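You operate a simulated robot arm through the tools that you are given. There is no shell and no other tool. Be economical: measure what you need, move in short steps, check, and stop when the job is done.

The job below is to be done with a simulated robot arm. You get a single attempt, and the scene is never put back.

## Task
Seat the dial thermometer, warm the table to about 55 C and soften the board's orange lump on square 1.
Fine: lump from the cooling board; thermometer into the brass pocket; red valve at half, then shut; touch its wheel alone, the pipe below is hot.
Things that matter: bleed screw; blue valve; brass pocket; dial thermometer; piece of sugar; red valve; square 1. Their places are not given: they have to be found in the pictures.

Only the result counts: the job must be done as asked and must still hold three seconds after the hand-in. Knocking over, shifting, dropping, spilling or breaking anything else fails it.

## Robot
A 6-joint arm with a two-finger parallel gripper, fixed in place. Base frame: the origin is at the foot of the arm, x ahead of it, y to its left, z up; the work surface is at about z = 0. Lengths are in m, angles in degrees, forces in N, time in s.
With the tool pointing down near the work surface it reaches from about 0.14 to 0.58 m from the base axis. Its first joint turns from -66.0 to 66.0 degrees. Payload 2.1 kg.
Tool frame: the origin (TCP) lies between the finger pads and is the grasp point; the fingertips stand 0.03 m ahead of it; z points along the fingers, y is the line along which they close. The gripper opens to 0.094 m. The fingers are 0.028 m wide and 0.01 m thick; the gripper's body (0.05 by 0.096 m) begins 0.055 m behind the TCP.
Orientation is that of the tool frame in the base frame, as a unit quaternion [w, x, y, z]. With the fingers straight down and closing along the base's y, the tool's x points along the base's -x, its y along +y and its z along -z.

## Interface
- The arm moves only by the tool send_rows. Its argument "plan" is a list of rows, each an object of numbers (a shift or turn left out is 0, a gripper value left out holds the last): "dx", "dy", "dz": the shift along the tool's x, y, z in units of 200 mm (1.0 is 200 mm); "wx", "wy", "wz": the turn, a rotation vector about the tool's x, y, z in units of 90 degrees (1.0 is 90 degrees); "claw": the gripper command, from -1 (fully open) to 1 (shut), values between in proportion. In form: [{"dx": .., "dy": .., "dz": .., "wx": .., "wy": .., "wz": .., "claw": ..}, ...]. A call has 1 to 12 rows; each row is the pose to reach, as a shift and turn from the pose commanded when the call began, along the tool's axes at that moment. A call with a number of a shift or a turn outside -1 to 1 is refused whole. Rows are played at 5 a second. More than 0.05 m and 8.6 degrees between two rows, or a gripper value outside its range, and nothing of the call is played. A pose out of reach is approached as far as the arm can. The call stops where the force on the tool passes 40 N (or 10 N more than at its start, if that is more) or the arm is blocked; 0.2 s more then pass. Each finger travels about 0.072 m/s and halts on what it meets, pressing with about 44 N; the grip force reading is that of the motor and also rises with nothing between the fingers. The clock runs only during rows and for 0.2 s after the last one: add rows that repeat a pose to give the fingers time. It gives the time, the measured TCP pose, the force on the tool (base axes), the opening and the grip force at its end, in the units of the frame above (readings bear some noise), with the torque about the TCP (base axes, N m) and any sound that the robot's microphone picked up, and new pictures: "views" is both (left out), scene, wrist or none.
- Cameras (640 x 400 px; columns grow to the right, rows downward): "scene" is fixed at [0.0602, -0.3747, 0.4927]; the picture's right is [0.74, -0.68, 0.00], its down [-0.34, -0.37, -0.86] and it looks along [0.59, 0.63, -0.50] (base axes); focal length 260 px, centre (320, 200). "wrist" rides on the gripper at [0.076, 0.014, -0.102] in the tool frame; the picture's right is [-0.18, 0.98, 0.00], its down [-0.75, -0.14, -0.64] and it looks along [-0.63, -0.12, 0.77] (tool axes); focal length 243 px, centre (320, 200).
- point_at(camera, pixels): for up to 12 pixels [column, row] of the newest picture of that camera ("zoom" is the newest enlarged one), the place [x, y, z] in the base frame of the surface seen there, good to about 0.002 m. No time passes.
- close_up(camera, box): a new picture of the part [left, top, right, bottom] of that camera's present view, enlarged. No time passes.
- hand_in(): hands the job in; it is judged then, once.

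Keep the steps short. Do not move on a guess: measure, check each grasp and each placing, and mend mistakes. In all there are 80 turns and 200 pictures (those below and enlarged ones count). Leave the gripper open and the arm clear of the work at the hand-in unless told otherwise, and finish with a single line.

The tools are called by a JSON object that holds its "name" and its "arguments". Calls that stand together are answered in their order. send_rows: Moves the arm, as the interface text tells. Its arguments: {"type":"object","properties":{"plan":{"type":"array"},"views":{"type":"string","enum":["both","scene","wrist","none"]}},"required":["plan"]} The other tools are called the same way: point_at (camera, pixels) gives the place of the surface under pixels of a picture; close_up (camera, box) takes an enlarged picture of a part of a camera's view; hand_in () hands the job in.

At the start:

```text
clock: 0.0
position: [0.3608, -0.0333, 0.3535]
ee_rot: [0.0, 0.0, 1.0, 0.0]
force: [0.6, -0.5, -1.1]
ft_torque: [-0.03, 0.03, 0.0]
width: 0.0937
gripper_force: 0.0
```

scene: 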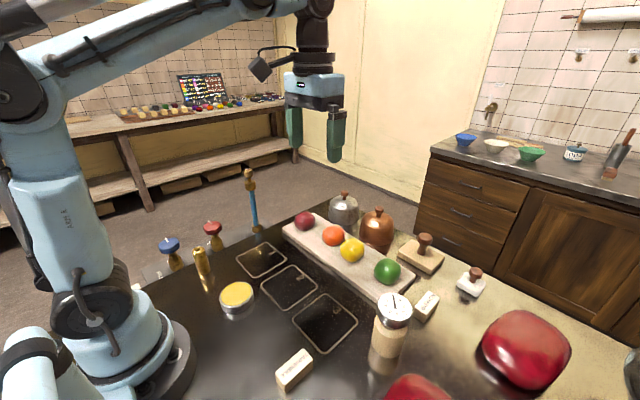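
wrist: 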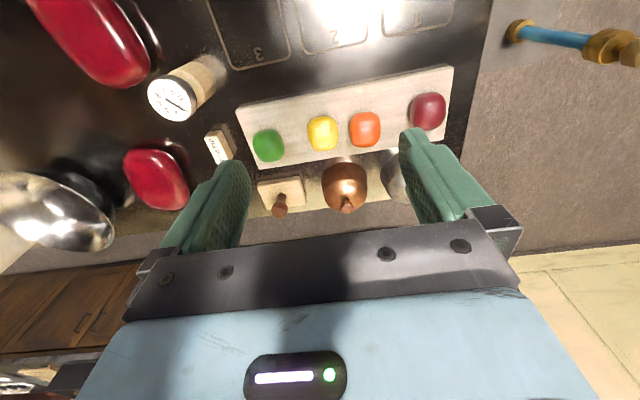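

I start by looking closer at the valves, squares, board and thermometer.

{"name": "close_up", "arguments": {"camera": "scene", "box": [130, 160, 290, 320]}}

{"name": "close_up", "arguments": {"camera": "scene", "box": [260, 180, 500, 390]}}

{"name": "point_at", "arguments": {"camera": "scene", "pixels": [[170, 243], [212, 227], [202, 262], [249, 172], [255, 215], [237, 293], [262, 258], [290, 286], [325, 320], [333, 236], [395, 308], [388, 345]]}}

```text
2.50 times, centred on (210, 240) of scene
```

zoom: 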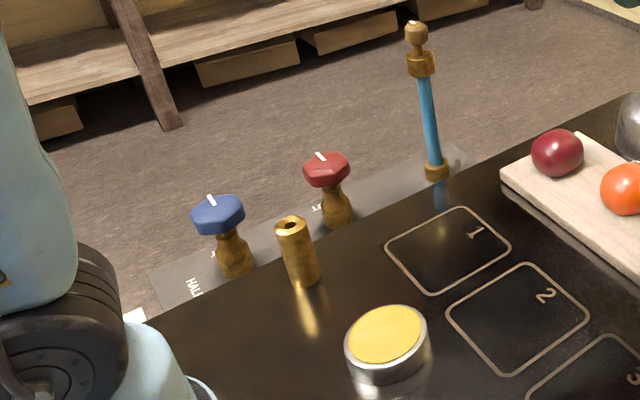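

```text
1.90 times, centred on (380, 285) of scene
```

zoom: 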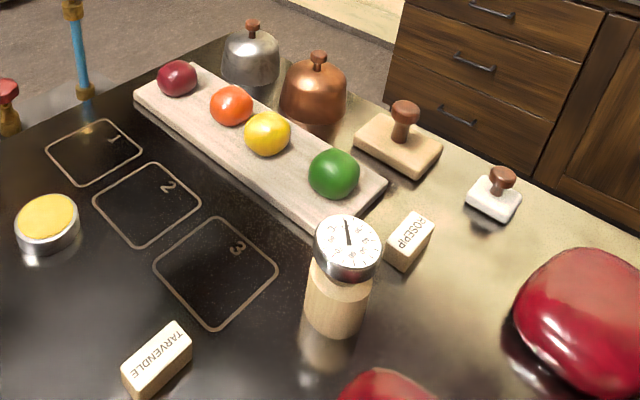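

```text
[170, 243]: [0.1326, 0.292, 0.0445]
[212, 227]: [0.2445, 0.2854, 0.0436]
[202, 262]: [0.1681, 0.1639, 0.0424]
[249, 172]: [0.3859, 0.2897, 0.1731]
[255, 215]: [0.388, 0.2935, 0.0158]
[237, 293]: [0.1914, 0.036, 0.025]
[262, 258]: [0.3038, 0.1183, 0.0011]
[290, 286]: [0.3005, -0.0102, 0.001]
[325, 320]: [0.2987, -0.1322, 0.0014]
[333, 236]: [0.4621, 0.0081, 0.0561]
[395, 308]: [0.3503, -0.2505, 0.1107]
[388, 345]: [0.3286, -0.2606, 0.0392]
```

Next, closer looks at the valve plate labels, the thermometer and the tall post.

{"name": "close_up", "arguments": {"camera": "scene", "box": [155, 215, 235, 295]}}

{"name": "close_up", "arguments": {"camera": "scene", "box": [220, 160, 280, 240]}}

{"name": "close_up", "arguments": {"camera": "scene", "box": [350, 280, 430, 380]}}

{"name": "close_up", "arguments": {"camera": "wrist", "box": [120, 40, 280, 140]}}

```text
5.00 times, centred on (195, 255) of scene
```

zoom: 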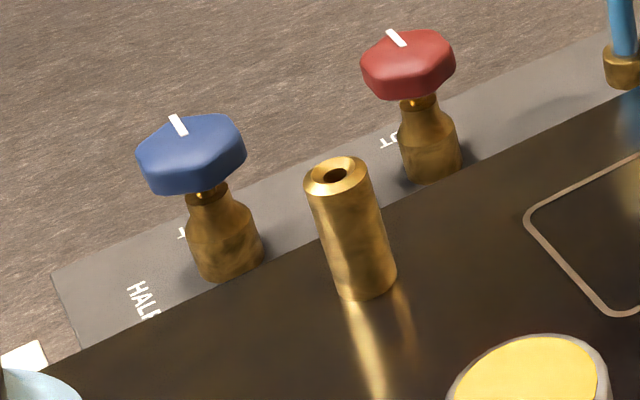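

```text
5.00 times, centred on (250, 200) of scene
```

zoom: 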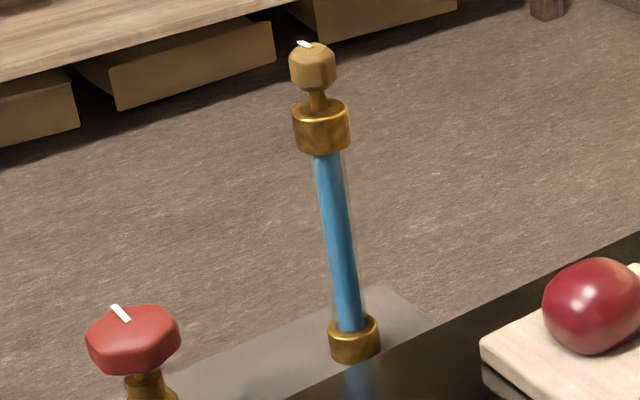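

```text
4.00 times, centred on (390, 330) of scene
```

zoom: 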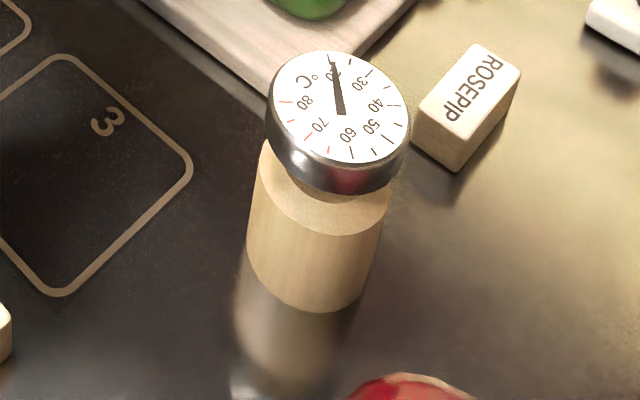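

```text
4.00 times, centred on (200, 90) of wrist
```

zoom: 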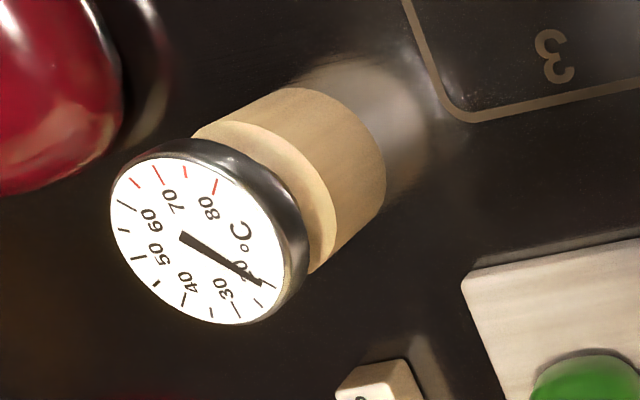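

Dial reads about 20 C. Now I measure the dial rim, its stand and the pocket top more finely.

{"name": "point_at", "arguments": {"camera": "scene", "pixels": [[379, 306], [411, 306], [394, 295], [396, 318], [395, 307], [392, 326], [390, 340], [378, 326], [402, 336], [372, 352], [390, 355]]}}

{"name": "point_at", "arguments": {"camera": "wrist", "pixels": [[150, 90], [192, 108], [172, 78], [168, 118], [172, 99], [190, 75], [215, 72], [205, 100], [207, 80]]}}

{"name": "close_up", "arguments": {"camera": "scene", "box": [185, 240, 217, 280]}}

```text
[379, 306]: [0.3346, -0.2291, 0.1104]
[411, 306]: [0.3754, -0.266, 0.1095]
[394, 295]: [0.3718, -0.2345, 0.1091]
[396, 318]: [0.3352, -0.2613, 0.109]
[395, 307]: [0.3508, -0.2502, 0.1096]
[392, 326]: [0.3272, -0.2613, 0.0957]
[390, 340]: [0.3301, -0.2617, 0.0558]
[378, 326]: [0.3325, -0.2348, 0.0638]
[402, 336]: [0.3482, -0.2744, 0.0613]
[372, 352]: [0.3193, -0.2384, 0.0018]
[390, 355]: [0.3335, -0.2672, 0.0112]
```

```text
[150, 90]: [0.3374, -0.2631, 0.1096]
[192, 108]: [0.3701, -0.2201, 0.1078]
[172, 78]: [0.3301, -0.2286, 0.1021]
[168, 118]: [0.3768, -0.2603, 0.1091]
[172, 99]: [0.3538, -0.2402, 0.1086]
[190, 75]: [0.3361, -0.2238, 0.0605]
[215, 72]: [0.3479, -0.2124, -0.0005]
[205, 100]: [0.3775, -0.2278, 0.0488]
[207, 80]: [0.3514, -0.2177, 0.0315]
```

```text
10.00 times, centred on (201, 260) of scene
```

zoom: 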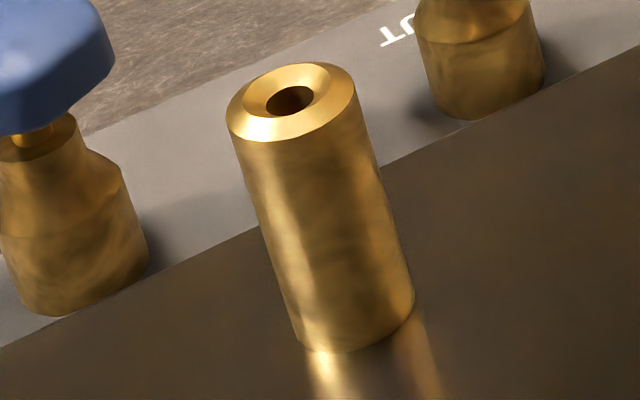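

{"name": "point_at", "arguments": {"camera": "zoom", "pixels": [[290, 102], [240, 110], [347, 90], [305, 70], [280, 130], [265, 102], [315, 98], [290, 200], [330, 330]]}}

{"name": "close_up", "arguments": {"camera": "scene", "box": [370, 290, 420, 340]}}

```text
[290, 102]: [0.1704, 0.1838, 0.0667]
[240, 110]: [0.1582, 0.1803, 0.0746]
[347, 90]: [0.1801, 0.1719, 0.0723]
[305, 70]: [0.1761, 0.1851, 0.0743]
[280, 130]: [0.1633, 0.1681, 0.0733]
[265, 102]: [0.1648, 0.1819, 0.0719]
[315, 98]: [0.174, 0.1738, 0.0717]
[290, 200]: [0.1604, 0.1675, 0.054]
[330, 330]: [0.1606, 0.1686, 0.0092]
```

```text
8.00 times, centred on (395, 315) of scene
```

zoom: 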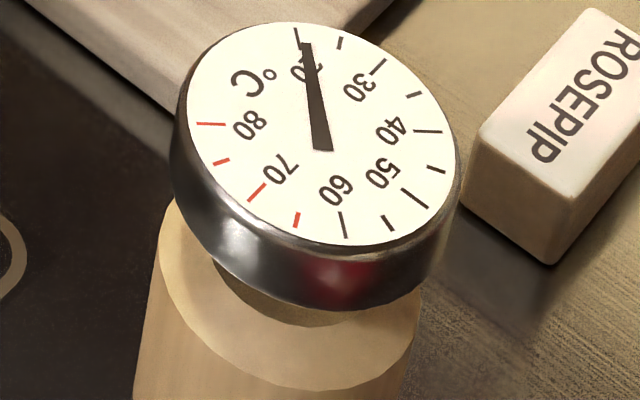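

Dial centre is about (0.3535, -0.2465), top at z 0.109; pocket about (0.169, 0.177), top 0.074. I move above the thermometer with the gripper open.

{"name": "send_rows", "arguments": {"plan": [{"dx": 0.006, "dy": -0.2, "dz": 0.1}, {"dx": 0.012, "dy": -0.4, "dz": 0.2}, {"dx": 0.018, "dy": -0.6, "dz": 0.35}, {"dx": 0.024, "dy": -0.8, "dz": 0.5}, {"dx": 0.036, "dy": -1.0, "dz": 0.6}, {"dx": 0.036, "dy": -1.0, "dz": 0.6}]}}

```text
clock: 1.4
position: [0.3545, -0.2328, 0.2335]
ee_rot: [-0.001, 0.0, 1.0, 0.0]
force: [0.3, -0.5, 0.3]
ft_torque: [0.05, 0.01, 0.01]
width: 0.0941
gripper_force: 0.0
```

scene: 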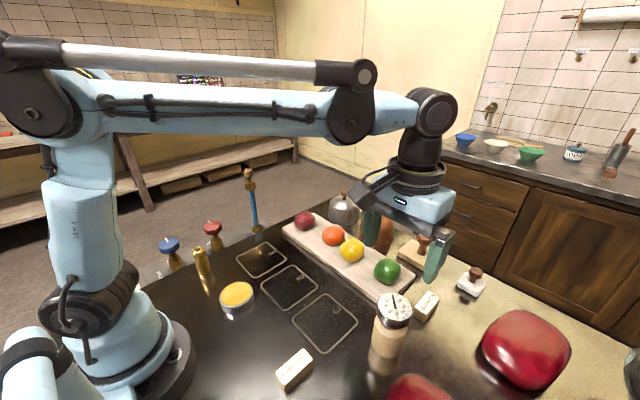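
wrist: 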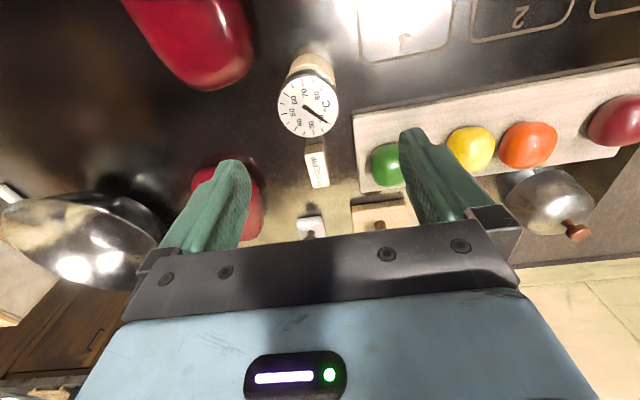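

{"name": "point_at", "arguments": {"camera": "wrist", "pixels": [[308, 106], [281, 106], [336, 106], [308, 79], [308, 134], [300, 67], [315, 57], [312, 48], [388, 162], [230, 190], [200, 60], [317, 165]]}}

{"name": "close_up", "arguments": {"camera": "wrist", "box": [240, 20, 400, 140]}}

```text
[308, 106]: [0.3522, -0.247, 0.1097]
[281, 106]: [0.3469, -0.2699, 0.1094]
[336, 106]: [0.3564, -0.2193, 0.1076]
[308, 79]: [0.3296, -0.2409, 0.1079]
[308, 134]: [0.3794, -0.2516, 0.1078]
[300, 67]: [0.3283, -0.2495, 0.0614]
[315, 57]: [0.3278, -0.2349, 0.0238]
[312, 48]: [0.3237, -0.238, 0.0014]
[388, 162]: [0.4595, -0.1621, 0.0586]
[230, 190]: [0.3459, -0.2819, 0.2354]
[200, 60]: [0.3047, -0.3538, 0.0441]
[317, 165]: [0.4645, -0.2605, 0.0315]
```

```text
3.33 times, centred on (320, 80) of wrist
```

zoom: 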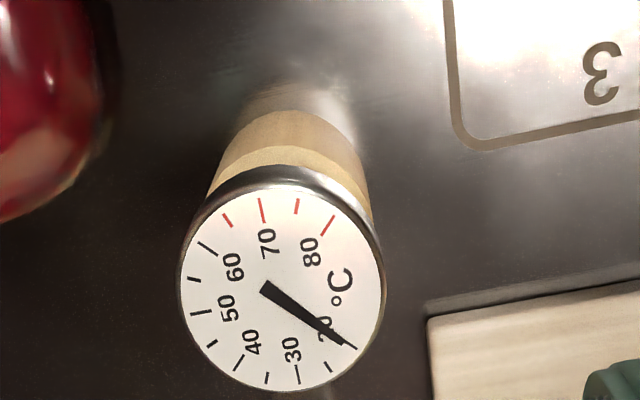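

Centre about (0.353, -0.246). I go straight down to grasp the head with tips just above the stand, then close.

{"name": "send_rows", "arguments": {"plan": [{"dx": 0.0075, "dy": -0.067, "dz": 0.0}, {"dx": 0.0075, "dy": -0.067, "dz": 0.2}, {"dx": 0.0075, "dy": -0.067, "dz": 0.4}, {"dx": 0.0075, "dy": -0.067, "dz": 0.55}, {"dx": 0.0075, "dy": -0.067, "dz": 0.6475}, {"dx": 0.0075, "dy": -0.067, "dz": 0.6475}, {"dx": 0.0075, "dy": -0.067, "dz": 0.6475, "claw": 0.2}, {"dx": 0.0075, "dy": -0.067, "dz": 0.6475, "claw": 0.4}, {"dx": 0.0075, "dy": -0.067, "dz": 0.6475, "claw": 0.4}]}}

```text
clock: 3.4
position: [0.3523, -0.2476, 0.1037]
ee_rot: [0.0, 0.001, 1.0, 0.0]
force: [-0.2, 0.0, -0.3]
ft_torque: [-0.02, 0.02, -0.03]
width: 0.059
gripper_force: 44.8
```

scene: 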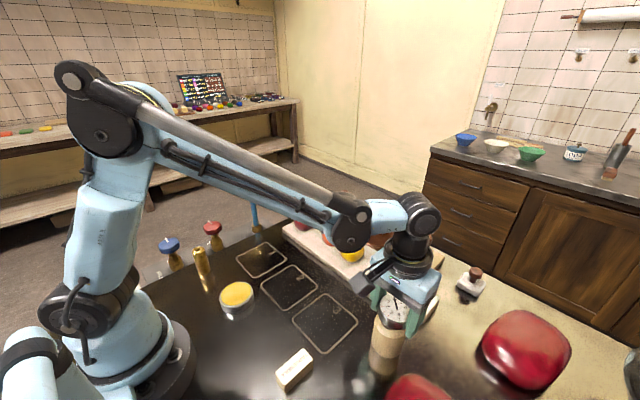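
wrist: 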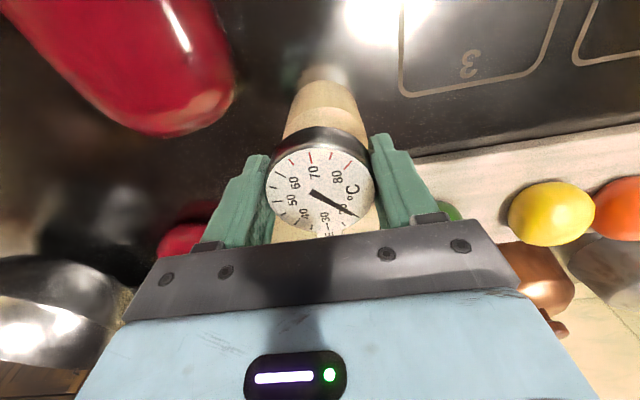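

Gripped at 0.059 m. I lift straight up 0.13 m.

{"name": "send_rows", "arguments": {"plan": [{"dz": -0.05, "claw": 0.4}, {"dz": -0.12}, {"dz": -0.22}, {"dz": -0.35}, {"dz": -0.5}, {"dz": -0.65}, {"dz": -0.65}]}}

{"name": "close_up", "arguments": {"camera": "scene", "box": [330, 200, 460, 380]}}

```text
clock: 5.0
position: [0.3508, -0.2475, 0.233]
ee_rot: [-0.001, 0.001, 1.0, 0.0]
force: [0.0, -0.5, -1.4]
ft_torque: [0.03, 0.0, 0.02]
width: 0.0584
gripper_force: 44.1
```

scene: 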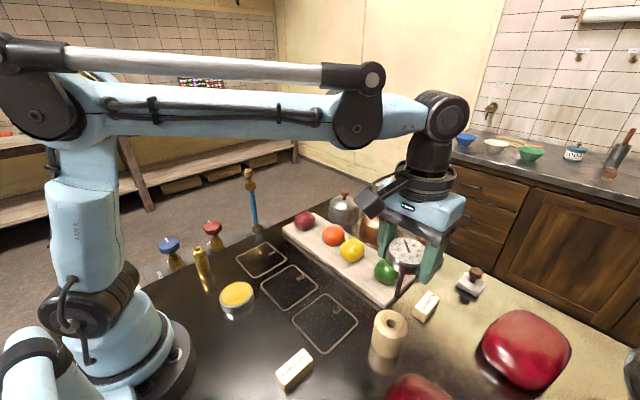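
wrist: 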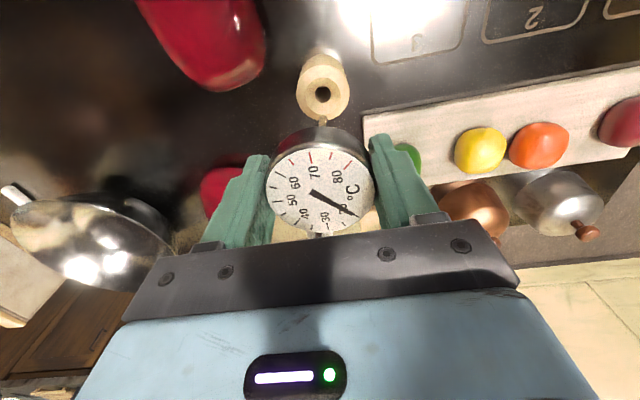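

```text
2.22 times, centred on (395, 290) of scene
```

zoom: 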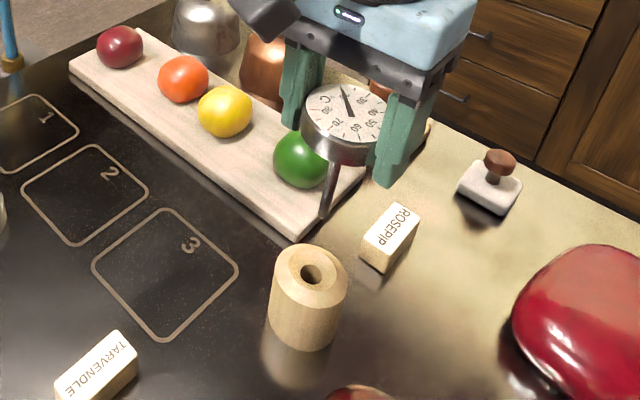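

The stem hangs clear of the stand. I measure the stem tip and root (zoom pixels 325,212 and 335,165) and the dial face to know the offset from the TCP.

{"name": "point_at", "arguments": {"camera": "zoom", "pixels": [[324, 213], [326, 200], [329, 185], [332, 170], [345, 112], [308, 105], [385, 120], [335, 155]]}}

{"name": "close_up", "arguments": {"camera": "scene", "box": [375, 230, 435, 310]}}

```text
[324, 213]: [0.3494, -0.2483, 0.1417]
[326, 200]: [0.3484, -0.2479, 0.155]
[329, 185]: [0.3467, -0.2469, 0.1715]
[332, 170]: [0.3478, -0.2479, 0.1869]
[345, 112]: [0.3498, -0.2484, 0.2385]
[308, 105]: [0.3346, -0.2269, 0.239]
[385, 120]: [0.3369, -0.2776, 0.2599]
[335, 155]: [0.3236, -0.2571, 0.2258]
```

```text
5.00 times, centred on (405, 270) of scene
```

zoom: 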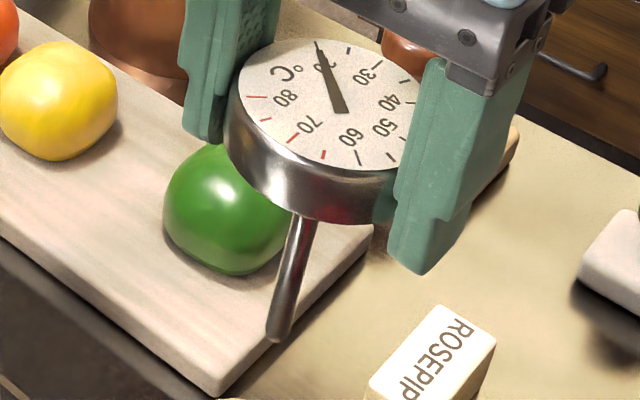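

Stem is vertical under the TCP, tip 0.093 below it. I carry it at this height toward the pocket (first leg).

{"name": "send_rows", "arguments": {"plan": [{"dx": 0.07, "dy": 0.16, "claw": 0.4}, {"dx": 0.14, "dy": 0.33}, {"dx": 0.21, "dy": 0.5}, {"dx": 0.28, "dy": 0.66}, {"dx": 0.35, "dy": 0.83}, {"dx": 0.42, "dy": 0.98}, {"dx": 0.42, "dy": 0.98}], "views": "none"}}

{"name": "send_rows", "arguments": {"plan": [{"dx": 0.07, "dy": 0.16, "claw": 0.4}, {"dx": 0.14, "dy": 0.33}, {"dx": 0.21, "dy": 0.5}, {"dx": 0.28, "dy": 0.66}, {"dx": 0.35, "dy": 0.8}, {"dx": 0.35, "dy": 0.8}]}}

```text
clock: 6.6
position: [0.2663, -0.0505, 0.2326]
ee_rot: [0.001, 0.002, 1.0, 0.001]
force: [-0.4, -0.5, -0.5]
ft_torque: [0.0, -0.02, 0.01]
width: 0.0589
gripper_force: 43.7
```

```text
clock: 8.0
position: [0.1977, 0.1119, 0.2336]
ee_rot: [0.0, 0.001, 1.0, 0.001]
force: [0.2, 0.1, 0.2]
ft_torque: [-0.01, -0.01, -0.03]
width: 0.0588
gripper_force: 43.7
```

scene: 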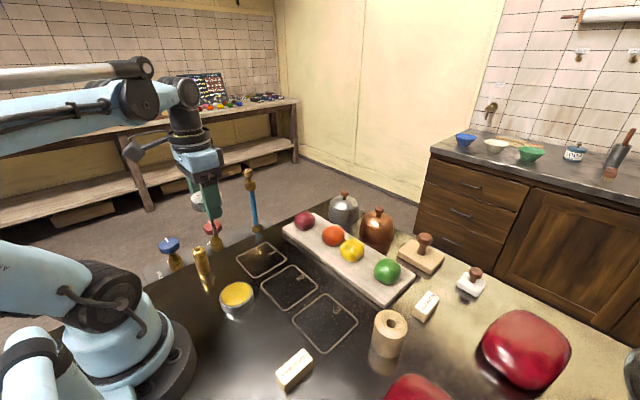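
wrist: 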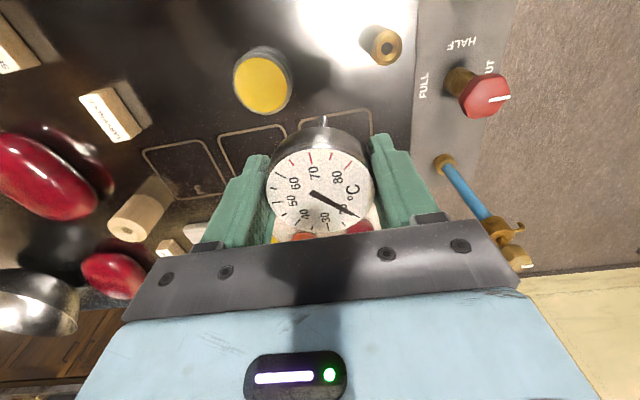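

Labels seen: SHUT on the +y side, HALF toward -x, FULL toward -y: opening is counterclockwise by 90° to half. Measure the pocket rim from here.

{"name": "close_up", "arguments": {"camera": "wrist", "box": [350, 15, 530, 135]}}

{"name": "point_at", "arguments": {"camera": "wrist", "pixels": [[387, 48], [374, 48], [400, 48], [387, 36], [387, 61], [384, 47]]}}

```text
3.33 times, centred on (440, 75) of wrist
```

zoom: 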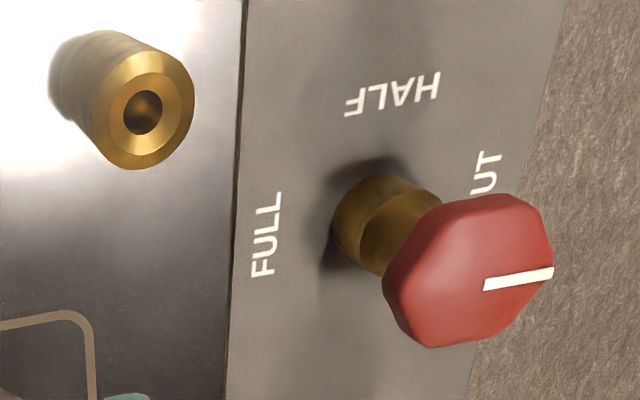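

```text
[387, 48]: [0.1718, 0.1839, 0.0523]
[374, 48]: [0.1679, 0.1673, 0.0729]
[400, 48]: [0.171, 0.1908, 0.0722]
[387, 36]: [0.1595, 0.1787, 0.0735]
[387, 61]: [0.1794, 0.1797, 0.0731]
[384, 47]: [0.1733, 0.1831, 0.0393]
```

{"name": "point_at", "arguments": {"camera": "zoom", "pixels": [[102, 112], [186, 110], [147, 60], [140, 162], [119, 112], [167, 112], [146, 84], [142, 139], [470, 265], [400, 270], [545, 250], [465, 330]]}}

```text
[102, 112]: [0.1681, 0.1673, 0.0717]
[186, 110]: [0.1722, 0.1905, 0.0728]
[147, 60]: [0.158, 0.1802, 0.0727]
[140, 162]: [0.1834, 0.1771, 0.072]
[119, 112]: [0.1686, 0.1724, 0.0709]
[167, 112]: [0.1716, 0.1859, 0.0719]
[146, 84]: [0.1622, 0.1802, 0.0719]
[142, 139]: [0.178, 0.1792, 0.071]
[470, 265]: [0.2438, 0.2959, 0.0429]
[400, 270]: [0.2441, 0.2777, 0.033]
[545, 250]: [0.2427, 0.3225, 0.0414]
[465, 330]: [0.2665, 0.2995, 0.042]
```

Pocket centre (0.170, 0.1785), top 0.072. I move over it and lower so the stem tip stands about 0.012 above it.

{"name": "send_rows", "arguments": {"plan": [{"dx": 0.07, "dy": 0.165, "claw": 0.4}, {"dx": 0.1385, "dy": 0.333}, {"dx": 0.1385, "dy": 0.333}, {"dx": 0.1385, "dy": 0.333, "dz": 0.12}, {"dx": 0.1385, "dy": 0.333, "dz": 0.24}, {"dx": 0.1385, "dy": 0.333, "dz": 0.28}, {"dx": 0.1385, "dy": 0.333, "dz": 0.28}]}}

{"name": "close_up", "arguments": {"camera": "scene", "box": [165, 190, 245, 290]}}

```text
clock: 9.6
position: [0.1705, 0.1762, 0.1798]
ee_rot: [0.0, 0.001, 1.0, 0.0]
force: [0.2, 0.5, -0.8]
ft_torque: [0.02, 0.0, 0.0]
width: 0.0588
gripper_force: 44.0
```

scene: 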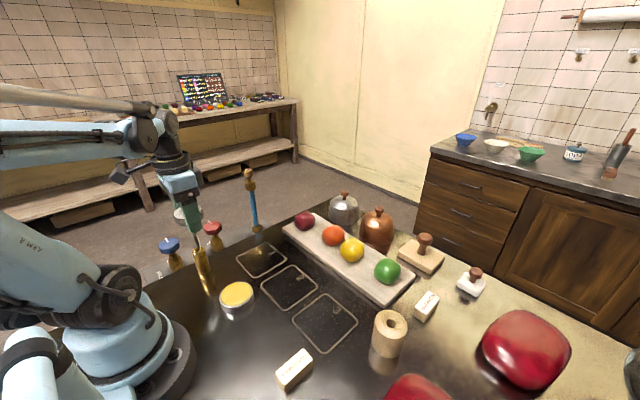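
wrist: 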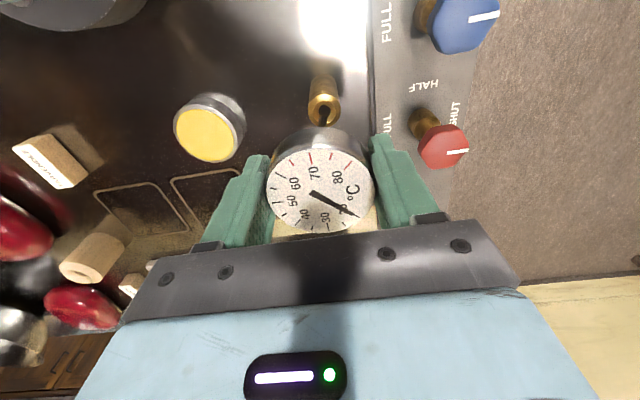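

```text
4.00 times, centred on (205, 240) of scene
```

zoom: 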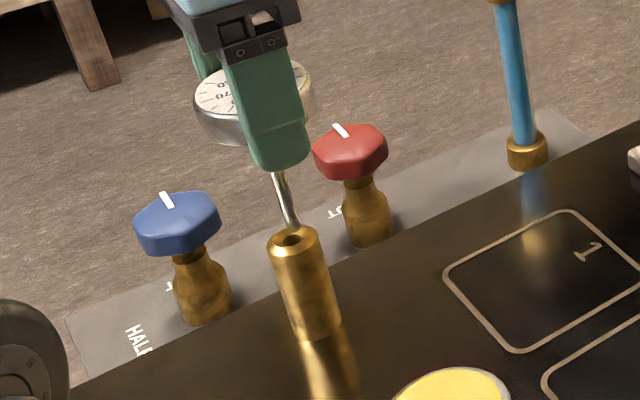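

{"name": "close_up", "arguments": {"camera": "scene", "box": [185, 220, 217, 260]}}

{"name": "close_up", "arguments": {"camera": "wrist", "box": [280, 60, 370, 140]}}

```text
10.00 times, centred on (201, 240) of scene
```

zoom: 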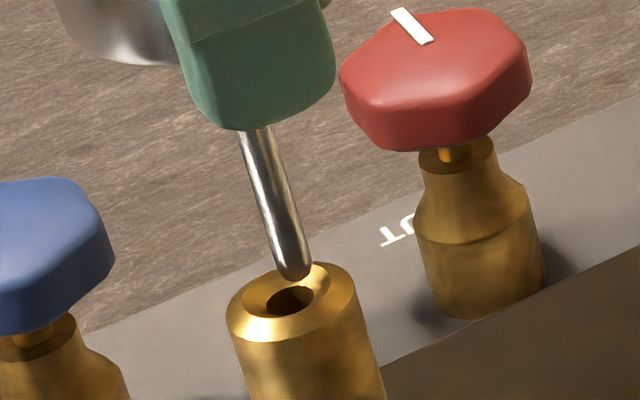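

```text
5.00 times, centred on (325, 100) of wrist
```

zoom: 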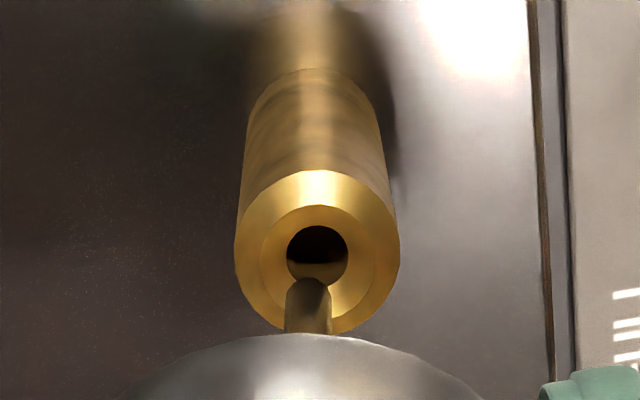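

{"name": "point_at", "arguments": {"camera": "scene", "pixels": [[198.5, 246.8], [198.3, 246], [197.5, 243], [196, 238], [198.2, 250.2], [193, 250], [203, 249], [199.5, 253]]}}

{"name": "point_at", "arguments": {"camera": "zoom", "pixels": [[308, 285], [308, 295], [308, 310], [317, 180], [240, 260], [395, 250], [265, 265], [370, 255]]}}

```text
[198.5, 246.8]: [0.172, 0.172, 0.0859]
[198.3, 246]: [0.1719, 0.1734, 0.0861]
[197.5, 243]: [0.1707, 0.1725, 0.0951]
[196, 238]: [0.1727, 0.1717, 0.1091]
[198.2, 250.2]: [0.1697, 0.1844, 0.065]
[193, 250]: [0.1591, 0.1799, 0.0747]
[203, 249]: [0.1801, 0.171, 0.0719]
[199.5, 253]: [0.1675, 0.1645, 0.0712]
```

```text
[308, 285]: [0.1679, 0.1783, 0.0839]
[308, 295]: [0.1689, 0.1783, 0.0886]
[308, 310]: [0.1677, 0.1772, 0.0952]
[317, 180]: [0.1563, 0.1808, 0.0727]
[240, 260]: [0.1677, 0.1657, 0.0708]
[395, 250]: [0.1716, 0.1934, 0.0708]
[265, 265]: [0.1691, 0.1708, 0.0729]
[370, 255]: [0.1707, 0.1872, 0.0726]
```

Stem axis is about (0.172, 0.177), pocket (0.170, 0.179). I shift -0.002 in x, +0.002 in y, then lower gently 0.035 m.

{"name": "send_rows", "arguments": {"plan": [{"dx": 0.01, "dy": 0.011, "claw": 0.4}, {"dx": 0.01, "dy": 0.011}, {"dx": 0.01, "dy": 0.011, "dz": 0.04}, {"dx": 0.01, "dy": 0.011, "dz": 0.075}, {"dx": 0.01, "dy": 0.011, "dz": 0.11}, {"dx": 0.01, "dy": 0.011, "dz": 0.145}, {"dx": 0.01, "dy": 0.011, "dz": 0.175}, {"dx": 0.01, "dy": 0.011, "dz": 0.175}]}}

{"name": "close_up", "arguments": {"camera": "scene", "box": [165, 190, 245, 290]}}

```text
clock: 11.4
position: [0.168, 0.1786, 0.1416]
ee_rot: [0.0, 0.001, 1.0, -0.001]
force: [-1.2, -0.1, -1.1]
ft_torque: [0.02, -0.01, 0.01]
width: 0.0588
gripper_force: 43.6
```

scene: 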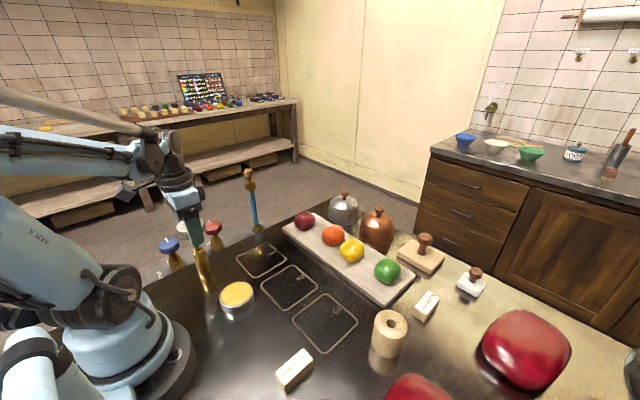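
wrist: 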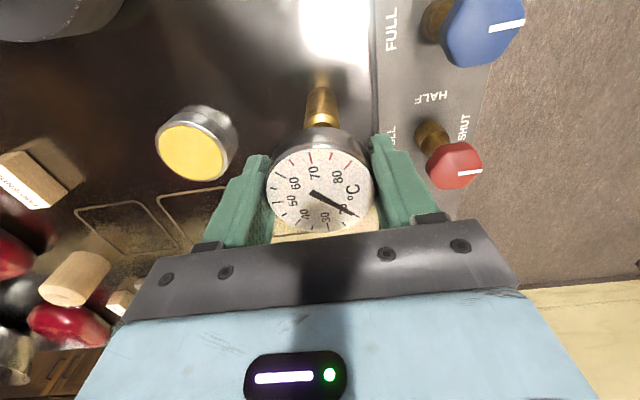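

```text
4.00 times, centred on (205, 240) of scene
```

zoom: 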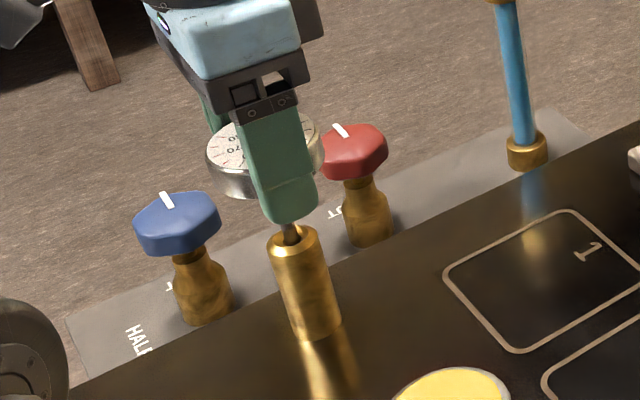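

Stem has entered the pocket with no force. I lower further in small rows; contact will show in force.

{"name": "send_rows", "arguments": {"plan": [{"dz": 0.03, "claw": 0.4}, {"dz": 0.06}, {"dz": 0.09}, {"dz": 0.11}, {"dz": 0.13}, {"dz": 0.13}], "views": "none"}}

{"name": "close_up", "arguments": {"camera": "scene", "box": [165, 190, 245, 290]}}

```text
clock: 12.8
position: [0.1681, 0.1786, 0.1166]
ee_rot: [0.0, 0.001, 1.0, 0.0]
force: [-0.7, 2.1, -0.4]
ft_torque: [0.05, 0.02, 0.01]
width: 0.0587
gripper_force: 44.0
```

```text
4.00 times, centred on (205, 240) of scene
```

zoom: 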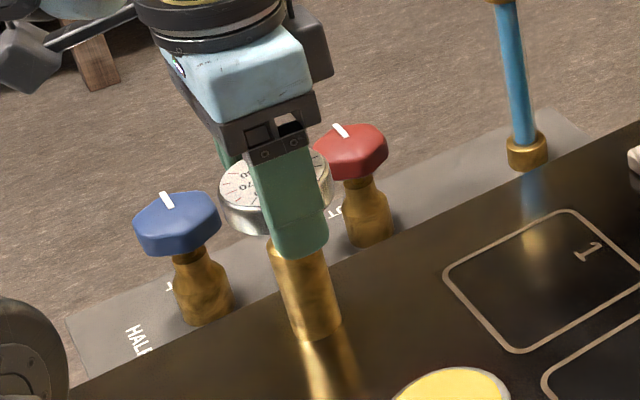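

{"name": "send_rows", "arguments": {"plan": [{"dz": 0.015, "claw": 0.4}, {"dz": 0.03}, {"dz": 0.045}, {"dz": 0.045}], "views": "none"}}

```text
clock: 13.8
position: [0.1676, 0.1785, 0.1075]
ee_rot: [0.0, 0.001, 1.0, 0.0]
force: [1.0, 1.1, -1.7]
ft_torque: [0.04, 0.02, 0.0]
width: 0.0589
gripper_force: 44.2
```

{"name": "send_rows", "arguments": {"plan": [{"dz": 0.012, "claw": 0.4}, {"dz": 0.024}, {"dz": 0.036}, {"dz": 0.036}], "views": "none"}}

{"name": "close_up", "arguments": {"camera": "scene", "box": [165, 190, 245, 290]}}

```text
clock: 14.8
position: [0.1693, 0.1781, 0.1005]
ee_rot: [0.002, 0.001, 1.0, 0.0]
force: [5.0, 1.6, 30.6]
ft_torque: [0.13, -0.59, 0.0]
width: 0.0589
gripper_force: 43.3
```

```text
4.00 times, centred on (205, 240) of scene
```

zoom: 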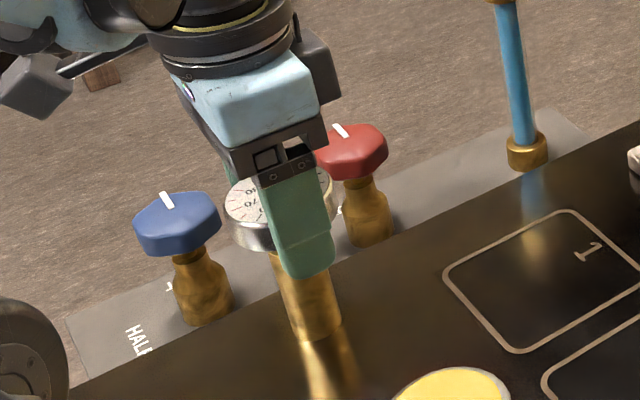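

30 N contact: the stem tip is at about z 0.006, bottomed in the pocket. I relieve the push by 2 mm, then open.

{"name": "send_rows", "arguments": {"plan": [{"dz": -0.012, "claw": 0.4}, {"dz": -0.012, "claw": 0.2}, {"dz": -0.012, "claw": -0.3}, {"dz": -0.012, "claw": -0.7}, {"dz": -0.012, "claw": -1}, {"dz": -0.012, "claw": -1}]}}

```text
clock: 16.2
position: [0.1688, 0.1789, 0.1022]
ee_rot: [0.0, 0.0, 1.0, 0.0]
force: [0.2, -0.9, -0.4]
ft_torque: [-0.02, 0.02, 0.0]
width: 0.0938
gripper_force: 0.1
```

scene: 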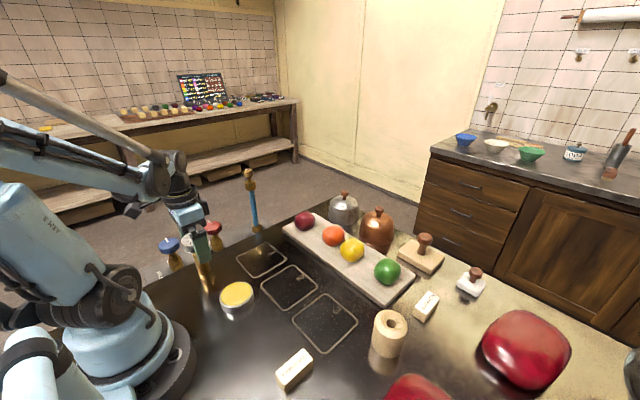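
wrist: 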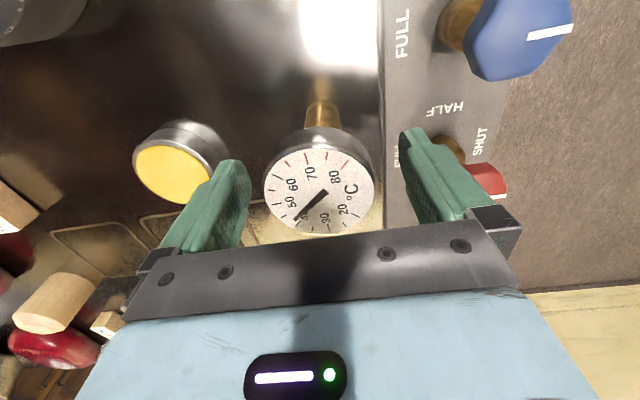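

Released and standing; the dial already reads between 40 and 50 (the table is pre-warm). I rise straight up and check it.

{"name": "send_rows", "arguments": {"plan": [{"dz": -0.06, "claw": -1}, {"dz": -0.15}, {"dz": -0.3}, {"dz": -0.5}, {"dz": -0.7}, {"dz": -0.7}]}}

{"name": "close_up", "arguments": {"camera": "scene", "box": [175, 215, 235, 295]}}

{"name": "close_up", "arguments": {"camera": "wrist", "box": [260, 60, 500, 210]}}

```text
clock: 17.6
position: [0.1661, 0.1791, 0.2431]
ee_rot: [0.0, 0.0, 1.0, 0.0]
force: [0.6, -0.5, 0.0]
ft_torque: [0.0, 0.01, -0.02]
width: 0.094
gripper_force: 0.2
```

scene: 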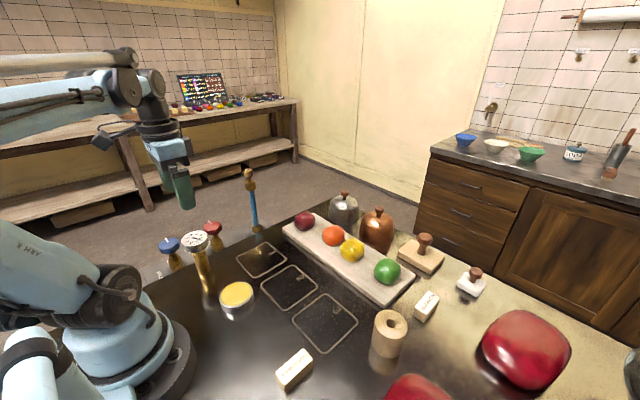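
wrist: 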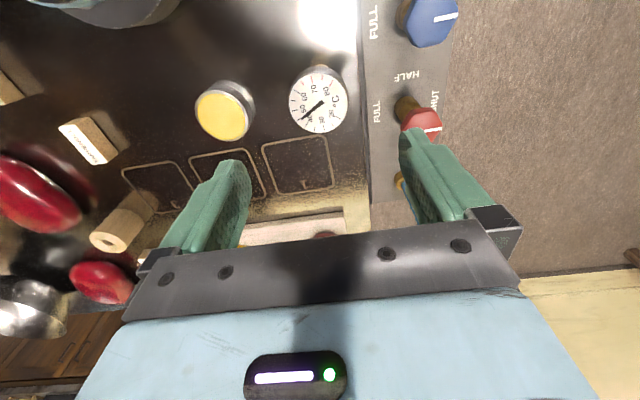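

```text
5.00 times, centred on (205, 255) of scene
```

zoom: 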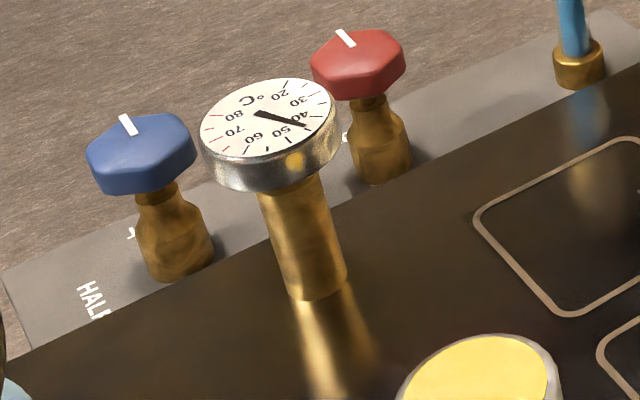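

```text
2.67 times, centred on (380, 135) of wrist
```

zoom: 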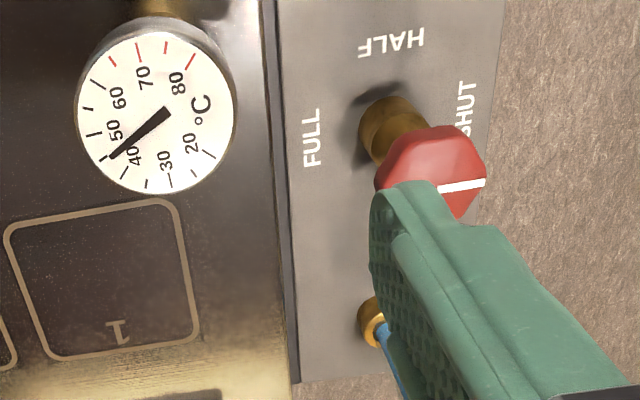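

Dial now reads ~44. Valve at SHUT. Now I go to look at the orange lump from above.

{"name": "send_rows", "arguments": {"plan": [{"dx": -0.17, "dy": -0.12, "claw": -1}, {"dx": -0.34, "dy": -0.26}, {"dx": -0.51, "dy": -0.4}, {"dx": -0.68, "dy": -0.54}, {"dx": -0.84, "dy": -0.68}, {"dx": -1.0, "dy": -0.8}, {"dx": -1.0, "dy": -0.85}, {"dx": -1.0, "dy": -0.85}]}}

{"name": "close_up", "arguments": {"camera": "scene", "box": [290, 195, 390, 285]}}

{"name": "close_up", "arguments": {"camera": "scene", "box": [175, 215, 235, 295]}}

```text
clock: 19.4
position: [0.367, 0.0101, 0.242]
ee_rot: [0.0, 0.0, 1.0, 0.0]
force: [0.2, 0.1, 0.4]
ft_torque: [-0.03, 0.01, 0.01]
width: 0.0943
gripper_force: 0.0
```

scene: 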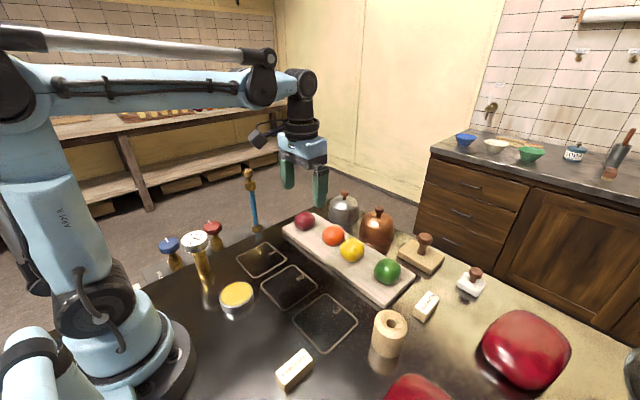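
wrist: 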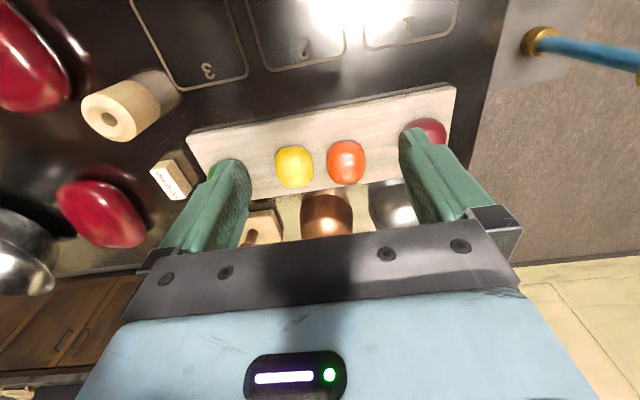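

```text
4.44 times, centred on (340, 240) of scene
```

zoom: 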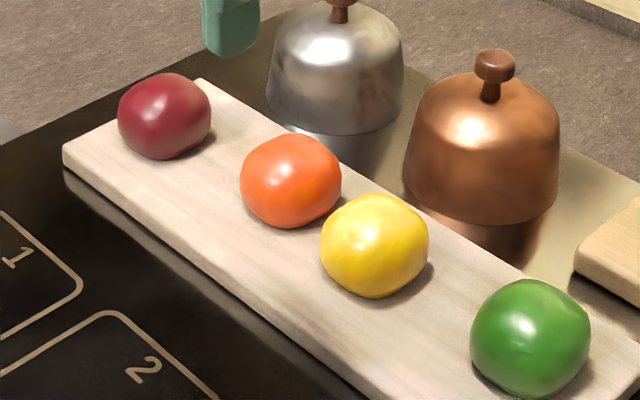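

```text
5.00 times, centred on (205, 255) of scene
```

zoom: 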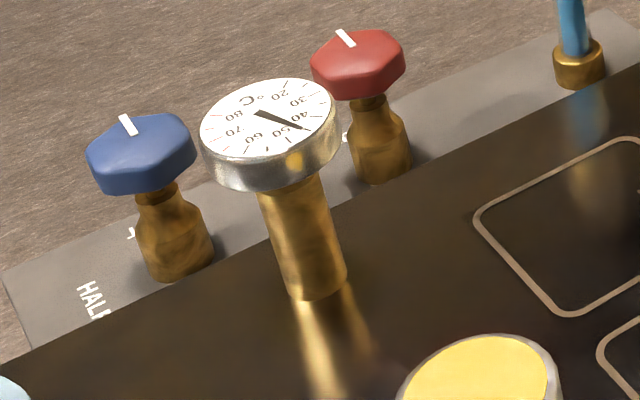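

Measure the orange lump's extents, its neighbours, the cloches and the board.

{"name": "point_at", "arguments": {"camera": "wrist", "pixels": [[346, 162], [330, 162], [363, 162], [346, 143], [346, 183], [294, 165], [311, 165], [412, 130], [320, 205], [390, 195], [380, 120], [320, 180]]}}

{"name": "point_at", "arguments": {"camera": "scene", "pixels": [[333, 228], [333, 236], [325, 238], [342, 239], [333, 248], [352, 243], [345, 252], [304, 217], [344, 200], [377, 218], [365, 240], [348, 221]]}}

{"name": "close_up", "arguments": {"camera": "wrist", "box": [240, 80, 460, 240]}}

```text
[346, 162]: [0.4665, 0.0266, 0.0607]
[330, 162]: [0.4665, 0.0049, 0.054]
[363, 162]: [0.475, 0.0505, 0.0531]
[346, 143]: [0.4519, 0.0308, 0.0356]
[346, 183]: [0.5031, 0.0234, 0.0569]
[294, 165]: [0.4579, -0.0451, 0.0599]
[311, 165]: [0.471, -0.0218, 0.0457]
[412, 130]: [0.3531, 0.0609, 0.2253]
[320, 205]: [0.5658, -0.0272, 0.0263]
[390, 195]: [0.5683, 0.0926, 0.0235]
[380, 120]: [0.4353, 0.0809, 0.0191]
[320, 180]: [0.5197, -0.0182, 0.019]
```

```text
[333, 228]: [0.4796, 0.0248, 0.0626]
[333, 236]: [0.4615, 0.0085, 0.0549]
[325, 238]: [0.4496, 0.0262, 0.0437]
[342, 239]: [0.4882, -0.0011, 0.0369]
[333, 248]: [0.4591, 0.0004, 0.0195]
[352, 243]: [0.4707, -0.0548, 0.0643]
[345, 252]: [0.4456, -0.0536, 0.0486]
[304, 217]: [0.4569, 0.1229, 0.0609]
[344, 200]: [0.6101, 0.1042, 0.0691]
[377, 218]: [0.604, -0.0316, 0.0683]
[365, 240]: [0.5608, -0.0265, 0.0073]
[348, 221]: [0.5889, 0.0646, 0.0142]
```

```text
2.50 times, centred on (350, 160) of wrist
```

zoom: 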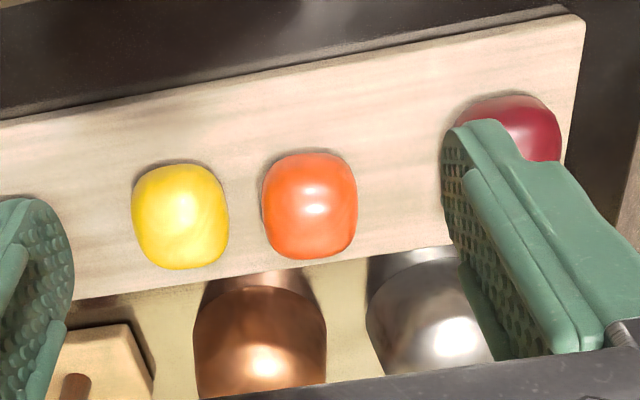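

Orange lump: centre about (0.478, 0.028), x 0.451–0.505, top 0.063, on board at 0.019. The yellow one is close in y, so I will grip along x: turn the tool 90° while moving over it.

{"name": "send_rows", "arguments": {"plan": [{"dx": -0.06, "dy": 0.01, "wz": -0.09}, {"dx": -0.12, "dy": 0.02, "wz": -0.18}, {"dx": -0.18, "dy": 0.03, "wz": -0.27}, {"dx": -0.24, "dy": 0.04, "wz": -0.36}, {"dx": -0.3, "dy": 0.05, "wz": -0.45}, {"dx": -0.36, "dy": 0.06, "wz": -0.54}, {"dx": -0.42, "dy": 0.07, "wz": -0.63}, {"dx": -0.48, "dy": 0.08, "wz": -0.72}, {"dx": -0.52, "dy": 0.09, "wz": -0.81}, {"dx": -0.555, "dy": 0.09, "wz": -0.9}, {"dx": -0.555, "dy": 0.09, "wz": -0.98}, {"dx": -0.555, "dy": 0.09, "wz": -1.0}]}}

```text
clock: 22.0
position: [0.4788, 0.0262, 0.2425]
ee_rot: [0.001, 0.708, -0.706, -0.001]
force: [0.0, -0.3, 0.2]
ft_torque: [0.02, -0.01, 0.01]
width: 0.0939
gripper_force: 0.0
```

scene: 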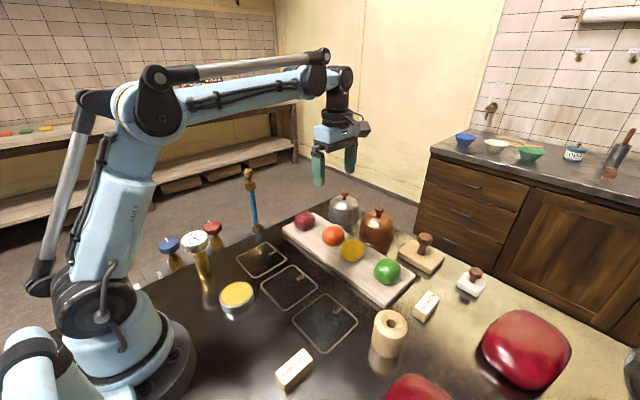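
wrist: 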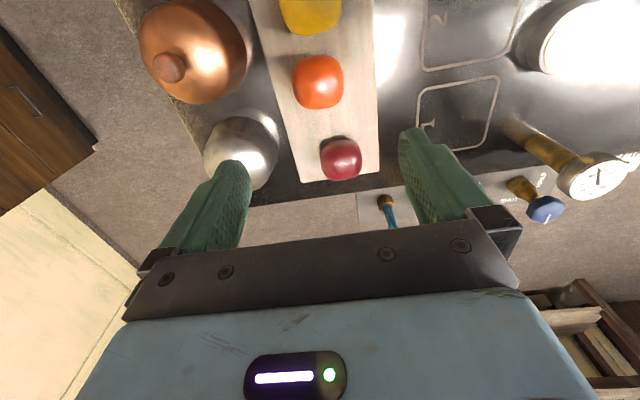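

{"name": "point_at", "arguments": {"camera": "wrist", "pixels": [[318, 80], [296, 82], [342, 78], [318, 57], [320, 105], [310, 8], [340, 158], [195, 50], [240, 150], [285, 82], [370, 80], [457, 110]]}}

{"name": "close_up", "arguments": {"camera": "wrist", "box": [240, 20, 400, 140]}}

```text
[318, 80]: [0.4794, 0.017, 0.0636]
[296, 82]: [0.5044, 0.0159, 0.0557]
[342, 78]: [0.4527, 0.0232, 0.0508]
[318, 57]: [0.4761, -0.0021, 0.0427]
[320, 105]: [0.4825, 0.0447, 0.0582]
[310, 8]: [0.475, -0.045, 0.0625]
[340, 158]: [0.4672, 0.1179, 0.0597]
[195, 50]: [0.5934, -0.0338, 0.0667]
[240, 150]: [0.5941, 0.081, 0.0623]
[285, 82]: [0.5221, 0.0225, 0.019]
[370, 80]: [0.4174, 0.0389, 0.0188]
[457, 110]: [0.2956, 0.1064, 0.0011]
```

```text
3.33 times, centred on (320, 80) of wrist
```

zoom: 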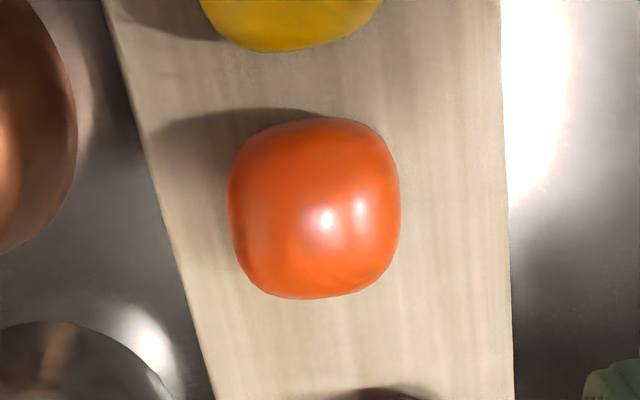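

Lump centre (0.4785, 0.0255) matches the TCP. I descend to z 0.055 (tips 6 mm above the board) and close.

{"name": "send_rows", "arguments": {"plan": [{"dz": 0.2, "claw": -1}, {"dz": 0.4}, {"dz": 0.6}, {"dz": 0.75}, {"dz": 0.86}, {"dz": 0.935}, {"dz": 0.935}]}}

{"name": "close_up", "arguments": {"camera": "scene", "box": [290, 175, 390, 285]}}

```text
clock: 23.6
position: [0.4791, 0.0246, 0.055]
ee_rot: [0.0, -0.707, 0.708, -0.001]
force: [0.1, 0.1, -0.3]
ft_torque: [-0.01, 0.0, 0.03]
width: 0.0941
gripper_force: 0.1
```

scene: 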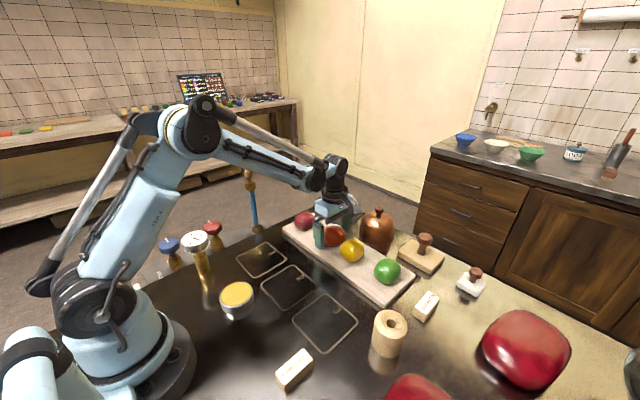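
wrist: 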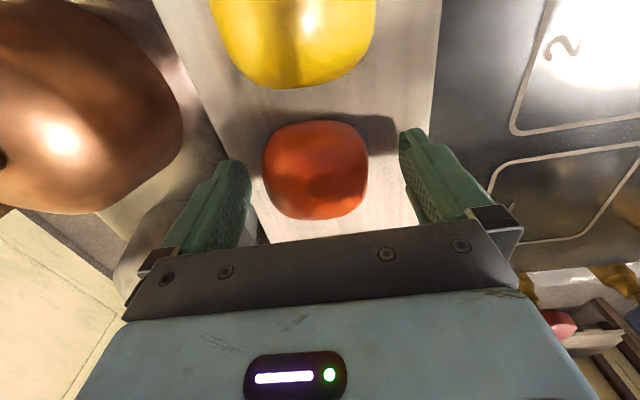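

```text
3.64 times, centred on (340, 230) of scene
```

zoom: 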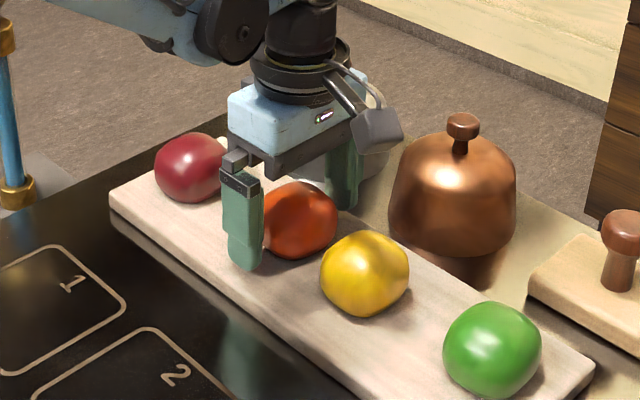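

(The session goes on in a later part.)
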